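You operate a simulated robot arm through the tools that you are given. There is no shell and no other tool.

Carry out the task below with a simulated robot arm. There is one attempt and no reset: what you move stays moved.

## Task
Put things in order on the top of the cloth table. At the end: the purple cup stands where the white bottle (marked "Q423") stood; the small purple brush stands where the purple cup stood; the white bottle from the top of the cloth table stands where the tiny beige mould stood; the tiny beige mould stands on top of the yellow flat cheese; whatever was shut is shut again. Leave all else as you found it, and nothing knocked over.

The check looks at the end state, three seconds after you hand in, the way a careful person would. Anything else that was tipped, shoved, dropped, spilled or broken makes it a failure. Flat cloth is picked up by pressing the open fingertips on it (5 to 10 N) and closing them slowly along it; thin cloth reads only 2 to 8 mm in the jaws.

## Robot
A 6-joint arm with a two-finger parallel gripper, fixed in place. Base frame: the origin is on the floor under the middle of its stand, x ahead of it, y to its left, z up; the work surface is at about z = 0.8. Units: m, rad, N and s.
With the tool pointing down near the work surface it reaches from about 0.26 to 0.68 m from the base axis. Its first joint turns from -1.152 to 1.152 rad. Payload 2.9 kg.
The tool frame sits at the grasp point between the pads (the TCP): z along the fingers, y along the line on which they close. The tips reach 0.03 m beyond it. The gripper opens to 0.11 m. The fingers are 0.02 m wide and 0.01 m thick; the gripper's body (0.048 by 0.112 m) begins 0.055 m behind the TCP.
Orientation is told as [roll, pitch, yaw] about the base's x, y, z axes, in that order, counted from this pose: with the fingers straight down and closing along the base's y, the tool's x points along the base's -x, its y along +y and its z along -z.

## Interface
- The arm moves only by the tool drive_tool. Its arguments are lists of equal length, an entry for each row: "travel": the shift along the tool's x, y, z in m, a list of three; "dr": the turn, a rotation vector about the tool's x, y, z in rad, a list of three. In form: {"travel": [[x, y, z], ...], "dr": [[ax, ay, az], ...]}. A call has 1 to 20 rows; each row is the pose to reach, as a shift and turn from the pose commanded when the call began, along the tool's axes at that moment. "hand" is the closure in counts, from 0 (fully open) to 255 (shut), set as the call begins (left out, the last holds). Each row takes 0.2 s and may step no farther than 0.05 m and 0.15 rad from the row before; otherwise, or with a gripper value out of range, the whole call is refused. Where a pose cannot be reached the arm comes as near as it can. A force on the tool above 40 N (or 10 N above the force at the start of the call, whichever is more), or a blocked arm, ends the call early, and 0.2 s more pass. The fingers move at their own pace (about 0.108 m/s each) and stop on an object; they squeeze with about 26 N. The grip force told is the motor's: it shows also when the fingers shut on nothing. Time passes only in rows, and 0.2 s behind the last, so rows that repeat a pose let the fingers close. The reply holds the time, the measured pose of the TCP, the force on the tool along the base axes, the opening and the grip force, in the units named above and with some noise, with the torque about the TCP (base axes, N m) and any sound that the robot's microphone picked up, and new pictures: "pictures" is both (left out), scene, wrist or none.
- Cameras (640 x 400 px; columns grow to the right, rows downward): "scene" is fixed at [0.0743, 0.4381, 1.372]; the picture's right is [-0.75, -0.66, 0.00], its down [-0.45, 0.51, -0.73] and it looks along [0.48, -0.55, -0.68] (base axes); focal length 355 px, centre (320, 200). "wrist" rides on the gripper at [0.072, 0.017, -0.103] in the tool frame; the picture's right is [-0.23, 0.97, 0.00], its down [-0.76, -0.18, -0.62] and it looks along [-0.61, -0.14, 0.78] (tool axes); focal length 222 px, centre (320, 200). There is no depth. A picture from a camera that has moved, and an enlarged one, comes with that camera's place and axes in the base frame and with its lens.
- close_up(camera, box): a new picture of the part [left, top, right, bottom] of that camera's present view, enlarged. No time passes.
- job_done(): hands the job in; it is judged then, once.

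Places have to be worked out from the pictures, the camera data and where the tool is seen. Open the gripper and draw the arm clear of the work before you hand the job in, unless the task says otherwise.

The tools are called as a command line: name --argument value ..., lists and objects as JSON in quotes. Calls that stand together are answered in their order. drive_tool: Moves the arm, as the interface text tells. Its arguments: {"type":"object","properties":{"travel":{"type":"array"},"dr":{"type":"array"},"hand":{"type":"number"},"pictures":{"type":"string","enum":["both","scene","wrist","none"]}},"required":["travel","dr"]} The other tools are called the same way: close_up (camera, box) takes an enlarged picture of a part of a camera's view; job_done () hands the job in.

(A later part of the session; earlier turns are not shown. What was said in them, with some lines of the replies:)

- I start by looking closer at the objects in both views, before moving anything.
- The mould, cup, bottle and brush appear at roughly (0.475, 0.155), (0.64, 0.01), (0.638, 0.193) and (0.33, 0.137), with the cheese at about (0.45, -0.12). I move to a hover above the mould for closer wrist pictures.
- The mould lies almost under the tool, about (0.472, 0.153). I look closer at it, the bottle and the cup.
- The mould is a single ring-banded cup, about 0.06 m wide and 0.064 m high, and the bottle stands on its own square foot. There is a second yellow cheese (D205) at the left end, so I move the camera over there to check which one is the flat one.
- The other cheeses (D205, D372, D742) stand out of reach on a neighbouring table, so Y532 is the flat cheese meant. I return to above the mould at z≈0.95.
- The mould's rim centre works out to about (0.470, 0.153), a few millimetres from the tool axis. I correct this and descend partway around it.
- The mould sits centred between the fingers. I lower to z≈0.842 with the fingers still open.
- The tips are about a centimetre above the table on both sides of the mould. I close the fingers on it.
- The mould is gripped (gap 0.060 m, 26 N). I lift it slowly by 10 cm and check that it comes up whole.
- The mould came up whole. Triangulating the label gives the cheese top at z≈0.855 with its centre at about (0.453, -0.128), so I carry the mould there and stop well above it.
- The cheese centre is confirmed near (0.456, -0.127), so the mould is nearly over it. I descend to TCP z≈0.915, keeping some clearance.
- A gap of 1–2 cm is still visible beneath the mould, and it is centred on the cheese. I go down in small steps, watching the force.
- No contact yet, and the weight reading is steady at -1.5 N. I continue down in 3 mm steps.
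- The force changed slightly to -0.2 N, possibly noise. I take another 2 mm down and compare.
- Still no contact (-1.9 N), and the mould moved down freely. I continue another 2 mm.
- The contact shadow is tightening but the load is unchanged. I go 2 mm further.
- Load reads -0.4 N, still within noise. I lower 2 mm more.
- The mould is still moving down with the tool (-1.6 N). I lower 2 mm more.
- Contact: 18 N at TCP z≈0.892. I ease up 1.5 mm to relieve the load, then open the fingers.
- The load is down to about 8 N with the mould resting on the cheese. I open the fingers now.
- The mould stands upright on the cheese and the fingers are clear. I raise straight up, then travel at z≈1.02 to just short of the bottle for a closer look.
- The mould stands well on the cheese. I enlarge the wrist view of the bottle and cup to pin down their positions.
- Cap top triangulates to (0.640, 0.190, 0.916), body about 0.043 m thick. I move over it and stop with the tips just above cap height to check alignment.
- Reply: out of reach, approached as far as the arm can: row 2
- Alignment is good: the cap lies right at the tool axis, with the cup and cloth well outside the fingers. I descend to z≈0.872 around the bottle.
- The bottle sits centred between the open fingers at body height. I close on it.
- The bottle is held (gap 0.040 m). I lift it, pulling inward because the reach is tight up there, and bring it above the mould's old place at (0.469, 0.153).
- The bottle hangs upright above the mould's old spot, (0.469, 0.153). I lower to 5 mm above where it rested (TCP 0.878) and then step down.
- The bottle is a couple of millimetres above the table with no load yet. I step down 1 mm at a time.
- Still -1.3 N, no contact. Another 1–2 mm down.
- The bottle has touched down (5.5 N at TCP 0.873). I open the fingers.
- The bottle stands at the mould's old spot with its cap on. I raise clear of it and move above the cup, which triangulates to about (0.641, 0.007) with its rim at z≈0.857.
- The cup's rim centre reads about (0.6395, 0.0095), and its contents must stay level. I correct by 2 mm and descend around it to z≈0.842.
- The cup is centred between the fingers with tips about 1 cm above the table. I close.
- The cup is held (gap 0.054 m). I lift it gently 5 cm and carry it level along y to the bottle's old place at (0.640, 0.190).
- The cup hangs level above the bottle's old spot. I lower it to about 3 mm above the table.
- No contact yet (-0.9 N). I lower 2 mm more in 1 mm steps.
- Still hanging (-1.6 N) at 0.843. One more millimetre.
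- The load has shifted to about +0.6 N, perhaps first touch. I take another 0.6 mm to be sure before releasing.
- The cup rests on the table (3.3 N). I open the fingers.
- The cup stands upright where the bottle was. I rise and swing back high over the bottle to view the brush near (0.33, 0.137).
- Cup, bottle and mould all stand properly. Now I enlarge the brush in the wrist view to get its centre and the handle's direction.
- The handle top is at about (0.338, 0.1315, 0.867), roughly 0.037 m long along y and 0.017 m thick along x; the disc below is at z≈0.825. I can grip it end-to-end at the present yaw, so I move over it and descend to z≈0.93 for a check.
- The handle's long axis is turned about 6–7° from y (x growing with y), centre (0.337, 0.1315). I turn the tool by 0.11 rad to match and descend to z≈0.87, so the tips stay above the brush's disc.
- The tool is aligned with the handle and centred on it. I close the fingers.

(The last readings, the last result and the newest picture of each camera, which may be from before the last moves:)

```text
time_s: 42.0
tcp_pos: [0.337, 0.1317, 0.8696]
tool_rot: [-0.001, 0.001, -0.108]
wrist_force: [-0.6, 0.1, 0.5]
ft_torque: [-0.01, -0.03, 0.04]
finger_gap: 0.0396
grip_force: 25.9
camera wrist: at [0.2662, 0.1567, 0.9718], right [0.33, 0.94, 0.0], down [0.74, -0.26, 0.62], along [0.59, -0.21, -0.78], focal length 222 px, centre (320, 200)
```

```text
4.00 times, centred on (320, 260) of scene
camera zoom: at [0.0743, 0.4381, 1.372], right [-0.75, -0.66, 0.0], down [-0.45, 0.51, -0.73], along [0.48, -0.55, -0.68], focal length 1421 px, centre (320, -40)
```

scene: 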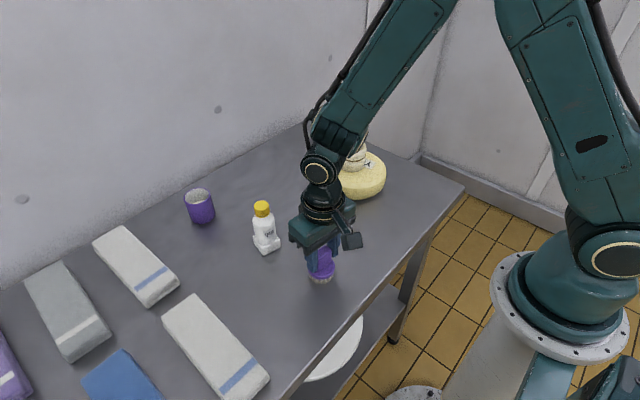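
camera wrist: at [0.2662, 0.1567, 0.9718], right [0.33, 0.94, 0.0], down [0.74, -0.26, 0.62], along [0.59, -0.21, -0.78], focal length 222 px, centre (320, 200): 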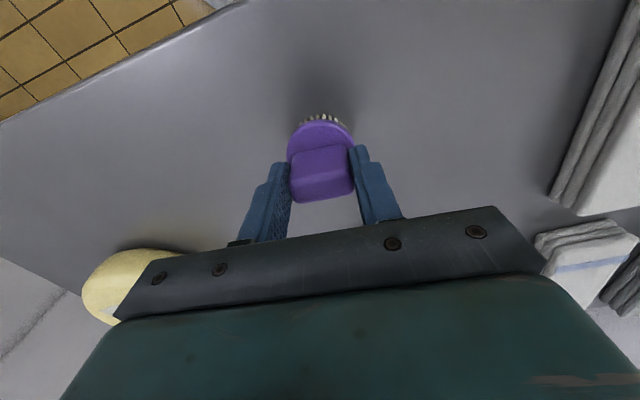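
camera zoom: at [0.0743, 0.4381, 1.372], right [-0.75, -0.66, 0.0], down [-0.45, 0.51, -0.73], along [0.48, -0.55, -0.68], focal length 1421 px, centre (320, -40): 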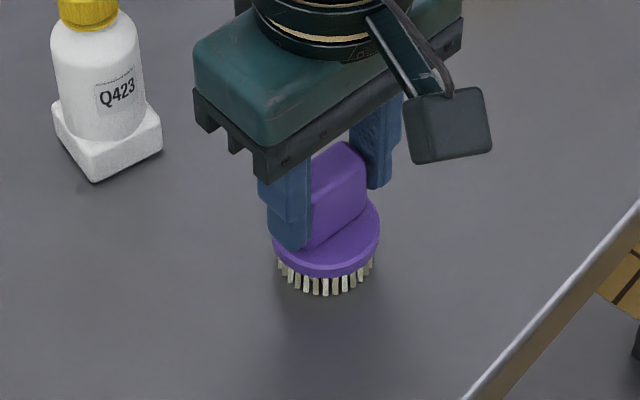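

The handle is gripped (gap 0.040 m). I lift by 3 cm to check the hold before carrying it.

drive_tool --travel '[[0, 0, -0.01], [0, 0, -0.02], [0, 0, -0.03]]' --dr '[[0, 0, 0], [0, 0, 0], [0, 0, 0]]'

close_up --camera "scene" --box '[270, 200, 370, 300]'

```text
time_s: 42.8
tcp_pos: [0.3374, 0.1307, 0.9008]
tool_rot: [0.0, 0.0, -0.111]
wrist_force: [0.9, 0.0, -1.4]
ft_torque: [0.03, 0.01, 0.04]
finger_gap: 0.0394
grip_force: 26.6
camera wrist: at [0.2665, 0.1558, 1.0033], right [0.33, 0.94, 0.0], down [0.74, -0.26, 0.62], along [0.59, -0.21, -0.78], focal length 222 px, centre (320, 200)
```

scene: 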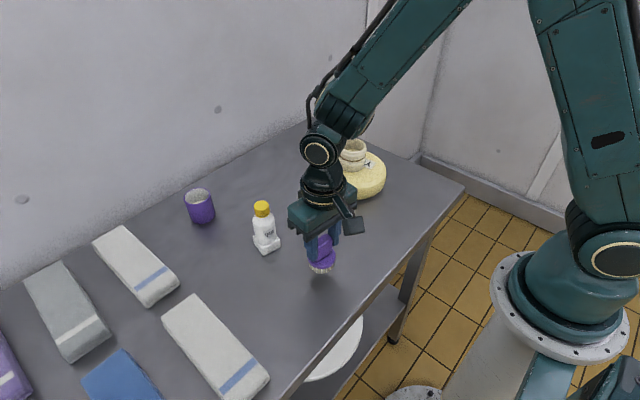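
wrist: 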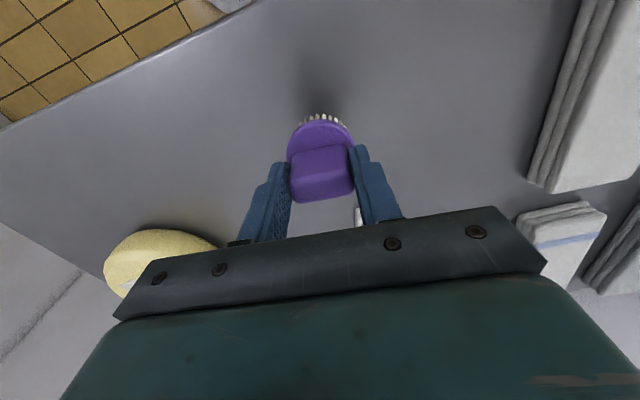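

```text
4.00 times, centred on (320, 250) of scene
camera zoom: at [0.0743, 0.4381, 1.372], right [-0.75, -0.66, 0.0], down [-0.45, 0.51, -0.73], along [0.48, -0.55, -0.68], focal length 1421 px, centre (320, 0)
```

zoom: 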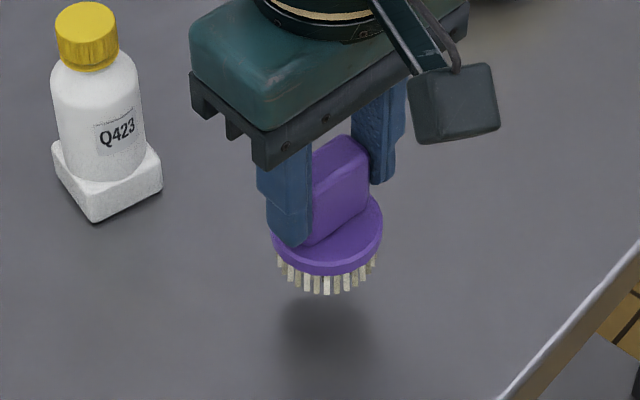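

The brush hangs level and secure. I raise it and carry it around the bottle on the free side, to above the cup's old place at (0.6395, 0.0095).

drive_tool --travel '[[0, 0, -0.045], [0, 0, -0.09], [-0.031, -0.0306, -0.1], [-0.0624, -0.0612, -0.1], [-0.0936, -0.0918, -0.1], [-0.1377, -0.0911, -0.1], [-0.1818, -0.0903, -0.1], [-0.2259, -0.0896, -0.095], [-0.27, -0.0889, -0.085], [-0.3141, -0.0881, -0.07]]' --dr '[[0, 0, 0], [0, 0, 0], [0, 0, 0], [0, 0, 0], [0, 0, 0], [0, 0, 0], [0, 0, 0], [0, 0, 0], [0, 0, 0], [0, 0, 0]]'

close_up --camera "scene" --box '[180, 100, 320, 260]'

```text
time_s: 45.0
tcp_pos: [0.6411, 0.0091, 0.9694]
tool_rot: [-0.002, 0.002, -0.11]
wrist_force: [0.6, -1.1, -0.8]
ft_torque: [-0.02, -0.01, 0.03]
finger_gap: 0.0396
grip_force: 25.8
camera wrist: at [0.5703, 0.0342, 1.0723], right [0.33, 0.94, 0.0], down [0.74, -0.26, 0.62], along [0.59, -0.21, -0.78], focal length 222 px, centre (320, 200)
```

scene: 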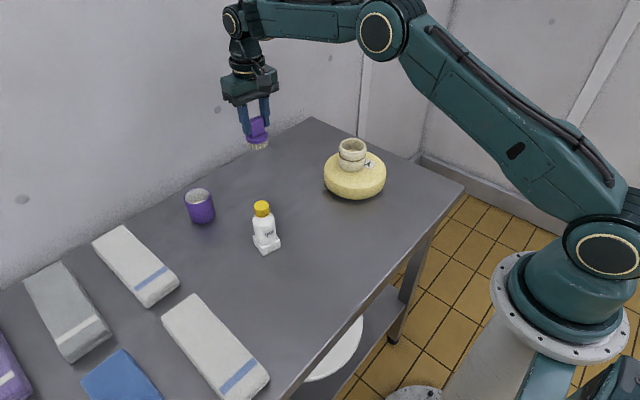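
wrist: 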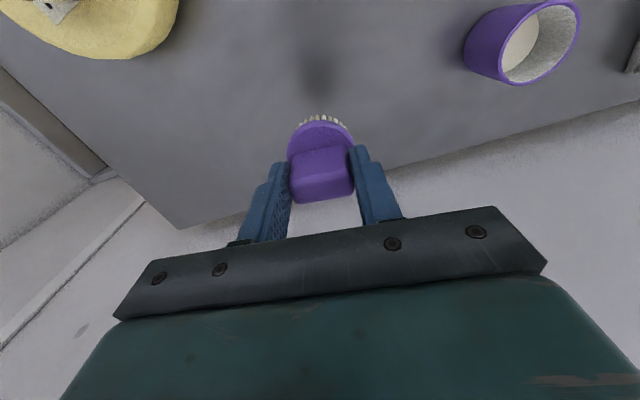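

```text
2.50 times, centred on (250, 180) of scene
camera zoom: at [0.0743, 0.4381, 1.372], right [-0.75, -0.66, 0.0], down [-0.45, 0.51, -0.73], along [0.48, -0.55, -0.68], focal length 888 px, centre (495, 250)
```

zoom: 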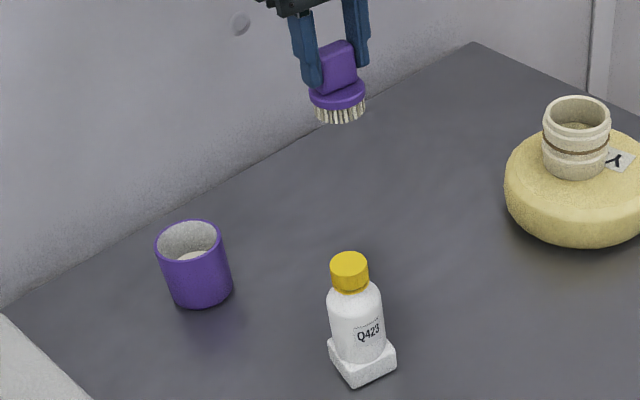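

The brush is level above the cup's old spot, TCP at about (0.640, 0.009). I lower to about 3 mm above the resting height.

drive_tool --travel '[[0, 0, 0.03], [0, 0, 0.06], [0, 0, 0.085], [0, 0, 0.096], [0, 0, 0.097], [0, 0, 0.097]]' --dr '[[0, 0, 0], [0, 0, 0], [0, 0, 0], [0, 0, 0], [0, 0, 0], [0, 0, 0]]' --pictures "none"

close_up --camera "scene" --box '[210, 120, 310, 220]'

```text
time_s: 46.4
tcp_pos: [0.6394, 0.0087, 0.872]
tool_rot: [0.0, 0.0, -0.111]
wrist_force: [0.0, -0.1, -0.8]
ft_torque: [0.02, 0.01, 0.04]
finger_gap: 0.0397
grip_force: 26.0
```

```text
4.00 times, centred on (260, 170) of scene
camera zoom: at [0.0743, 0.4381, 1.372], right [-0.75, -0.66, 0.0], down [-0.45, 0.51, -0.73], along [0.48, -0.55, -0.68], focal length 1421 px, centre (560, 320)
```

zoom: 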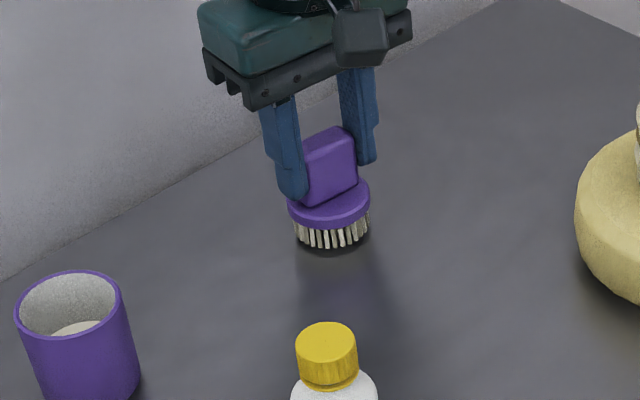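

Still no contact (-0.8 N). I step down 2 mm.

drive_tool --travel '[[0, 0, 0.001], [0, 0, 0.002], [0, 0, 0.002]]' --dr '[[0, 0, 0], [0, 0, 0], [0, 0, 0]]' --pictures "none"

```text
time_s: 47.2
tcp_pos: [0.639, 0.0086, 0.8705]
tool_rot: [0.0, 0.001, -0.111]
wrist_force: [-0.6, -0.2, -0.6]
ft_torque: [-0.01, -0.01, 0.0]
finger_gap: 0.0393
grip_force: 26.0
```

No contact at 0.871 yet. I continue 1.5 mm more.

drive_tool --travel '[[0, 0, 0.0008], [0, 0, 0.0015], [0, 0, 0.0015]]' --dr '[[0, 0, 0], [0, 0, 0], [0, 0, 0]]' --pictures "none"

```text
time_s: 48.0
tcp_pos: [0.6396, 0.0098, 0.869]
tool_rot: [-0.002, 0.0, -0.109]
wrist_force: [1.2, -0.1, -0.6]
ft_torque: [-0.01, -0.02, 0.01]
finger_gap: 0.0394
grip_force: 25.8
```

Load is unchanged (-0.6 N). Another 0.8 mm down.

drive_tool --travel '[[0, 0, 0.0008], [0, 0, 0.0008]]' --dr '[[0, 0, 0], [0, 0, 0]]' --pictures "none"

close_up --camera "scene" --box '[230, 130, 290, 190]'

```text
time_s: 48.6
tcp_pos: [0.6403, 0.0089, 0.8689]
tool_rot: [0.0, 0.001, -0.11]
wrist_force: [-1.3, -0.6, 3.1]
ft_torque: [-0.01, 0.02, -0.01]
finger_gap: 0.0396
grip_force: 26.0
```

```text
6.67 times, centred on (260, 160) of scene
camera zoom: at [0.0742, 0.4381, 1.372], right [-0.75, -0.66, 0.0], down [-0.45, 0.51, -0.73], along [0.48, -0.55, -0.68], focal length 2369 px, centre (720, 467)
```

zoom: 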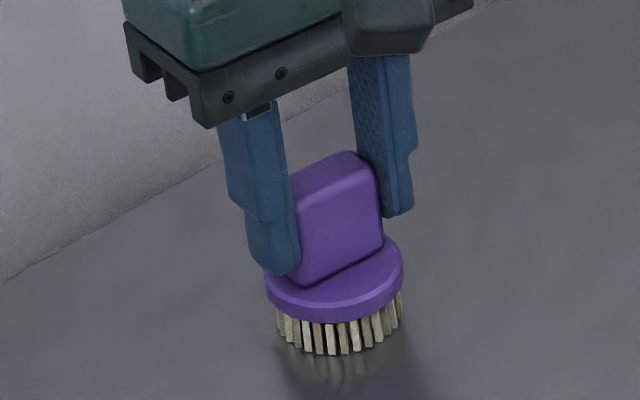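

The bristles now rest on the table (3.1 N). I open the fingers.

drive_tool --travel '[[0, 0, 0], [0, 0, 0], [0, 0, 0]]' --dr '[[0, 0, 0], [0, 0, 0], [0, 0, 0]]' --hand 0

close_up --camera "scene" --box '[210, 120, 310, 220]'

```text
time_s: 49.4
tcp_pos: [0.6397, 0.0084, 0.8694]
tool_rot: [-0.001, -0.001, -0.11]
wrist_force: [0.0, 0.4, -0.4]
ft_torque: [-0.03, -0.01, -0.01]
finger_gap: 0.1101
grip_force: 0.1
camera wrist: at [0.5693, 0.0338, 0.9712], right [0.33, 0.94, 0.0], down [0.74, -0.26, 0.62], along [0.59, -0.21, -0.78], focal length 222 px, centre (320, 200)
```

scene: 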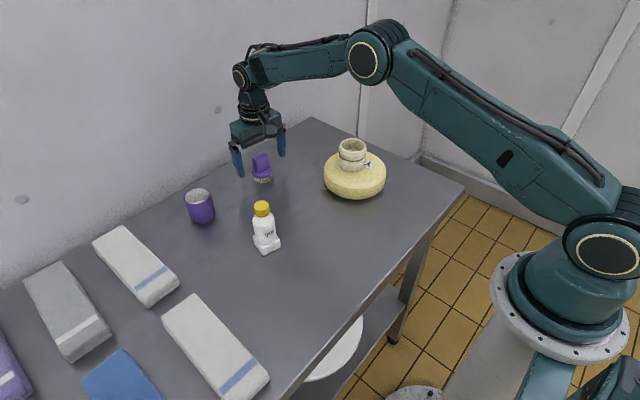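
wrist: 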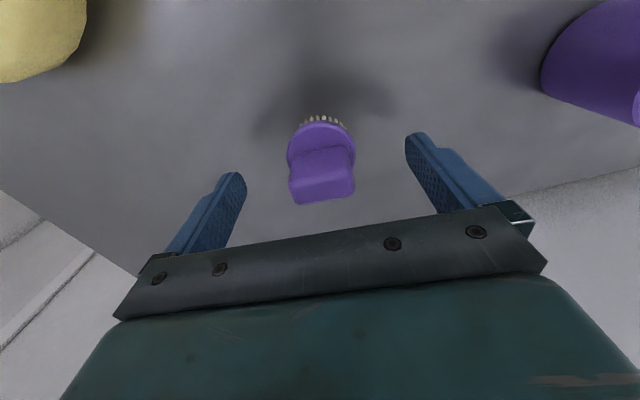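

```text
4.00 times, centred on (260, 170) of scene
camera zoom: at [0.0743, 0.4381, 1.372], right [-0.75, -0.66, 0.0], down [-0.45, 0.51, -0.73], along [0.48, -0.55, -0.68], focal length 1421 px, centre (560, 320)
```

zoom: 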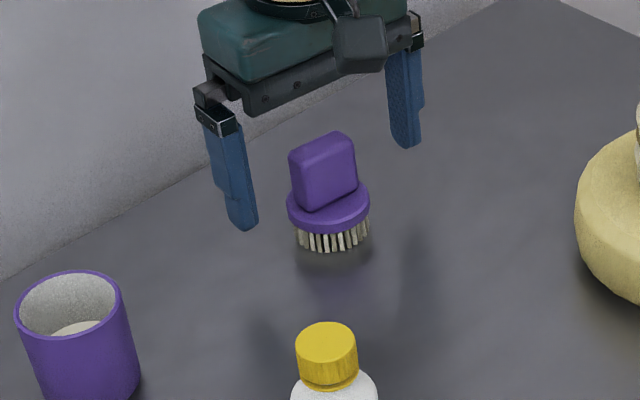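

The brush stands upright where the cup was. I rise straight up and draw the arm back clear of the objects.

drive_tool --travel '[[0, 0, -0.03], [0, 0, -0.06], [0, 0, -0.09], [0.03, 0.011, -0.113], [0.06, 0.022, -0.136], [0.09, 0.033, -0.159], [0.12, 0.044, -0.182], [0.15, 0.055, -0.205], [0.18, 0.066, -0.228], [0.21, 0.077, -0.25]]' --dr '[[0, 0, 0], [0, 0, 0], [0, 0, 0], [0, 0, 0], [0, 0, 0], [0, 0, 0], [0, 0, 0], [0, 0, 0], [0, 0, 0], [0, 0, 0]]'

close_up --camera "scene" --box '[150, 120, 400, 280]'

close_up --camera "scene" --box '[0, 200, 440, 400]'

```text
time_s: 51.6
tcp_pos: [0.4412, 0.1086, 1.1202]
tool_rot: [0.001, 0.001, -0.11]
wrist_force: [0.4, 0.2, -0.1]
ft_torque: [0.01, 0.02, -0.01]
finger_gap: 0.1101
grip_force: 0.1
camera wrist: at [0.3698, 0.1328, 1.2228], right [0.33, 0.94, 0.0], down [0.74, -0.26, 0.62], along [0.59, -0.21, -0.78], focal length 222 px, centre (320, 200)
```

scene: 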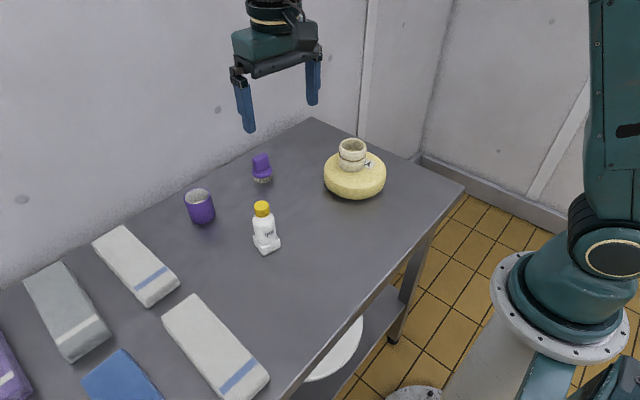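
wrist: 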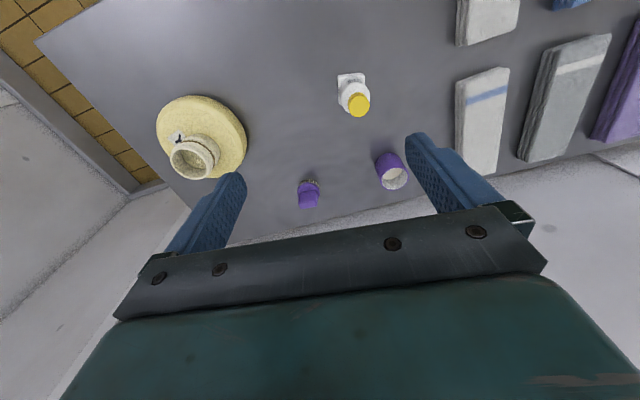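

```text
2.50 times, centred on (275, 200) of scene
camera zoom: at [0.0743, 0.4381, 1.372], right [-0.75, -0.66, 0.0], down [-0.45, 0.51, -0.73], along [0.48, -0.55, -0.68], focal length 888 px, centre (432, 200)
```

zoom: 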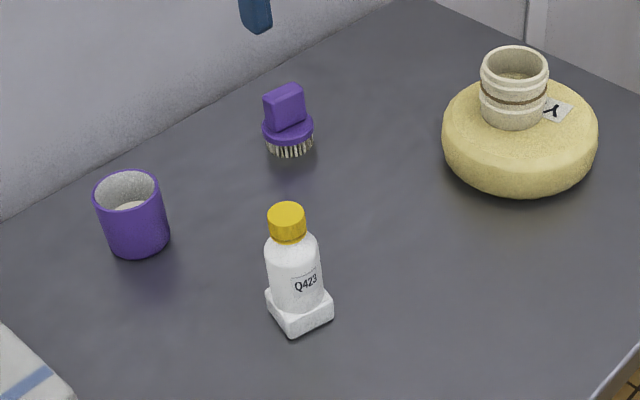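

```text
1.45 times, centred on (220, 300) of scene
camera zoom: at [0.0743, 0.4381, 1.372], right [-0.75, -0.66, 0.0], down [-0.45, 0.51, -0.73], along [0.48, -0.55, -0.68], focal length 517 px, centre (466, 54)
```

zoom: 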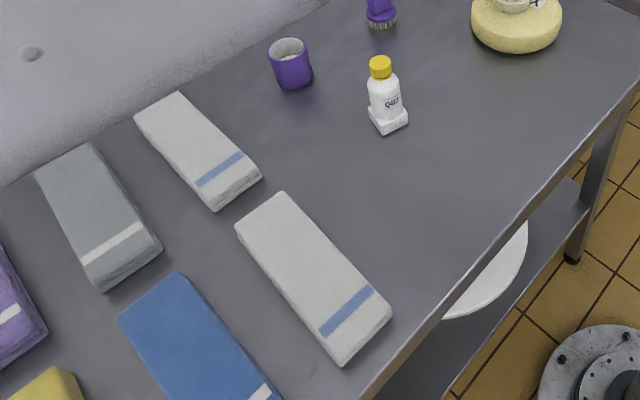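

Everything is in place and upright: the cup is at the bottle's spot, the brush at the cup's, the bottle at the mould's with its cap on, and the mould on the Y532 cheese. The cloths and the cheese look unmoved, and the gripper is open and clear, so I hand in.

job_done

```text
The job is handed in.
```

I moved all four things to their places and handed the job in. The final pictures show each one standing upright:

- **Mould:** the beige mould stands on top of the yellow cheese marked Y532.
- **Bottle:** the white bottle Q423 stands where the mould was, with its cap still on.
- **Cup:** the purple cup stands where the bottle was. I kept it level the whole way.
- **Brush:** the purple brush stands on its bristles where the cup was.

The cheese and the folded cloths look unmoved in the final pictures. I left the gripper open and the arm drawn up clear of the table. Other yellow cheeses stood on what looked like the next table, out of reach, so I took Y532 to be the one you meant.
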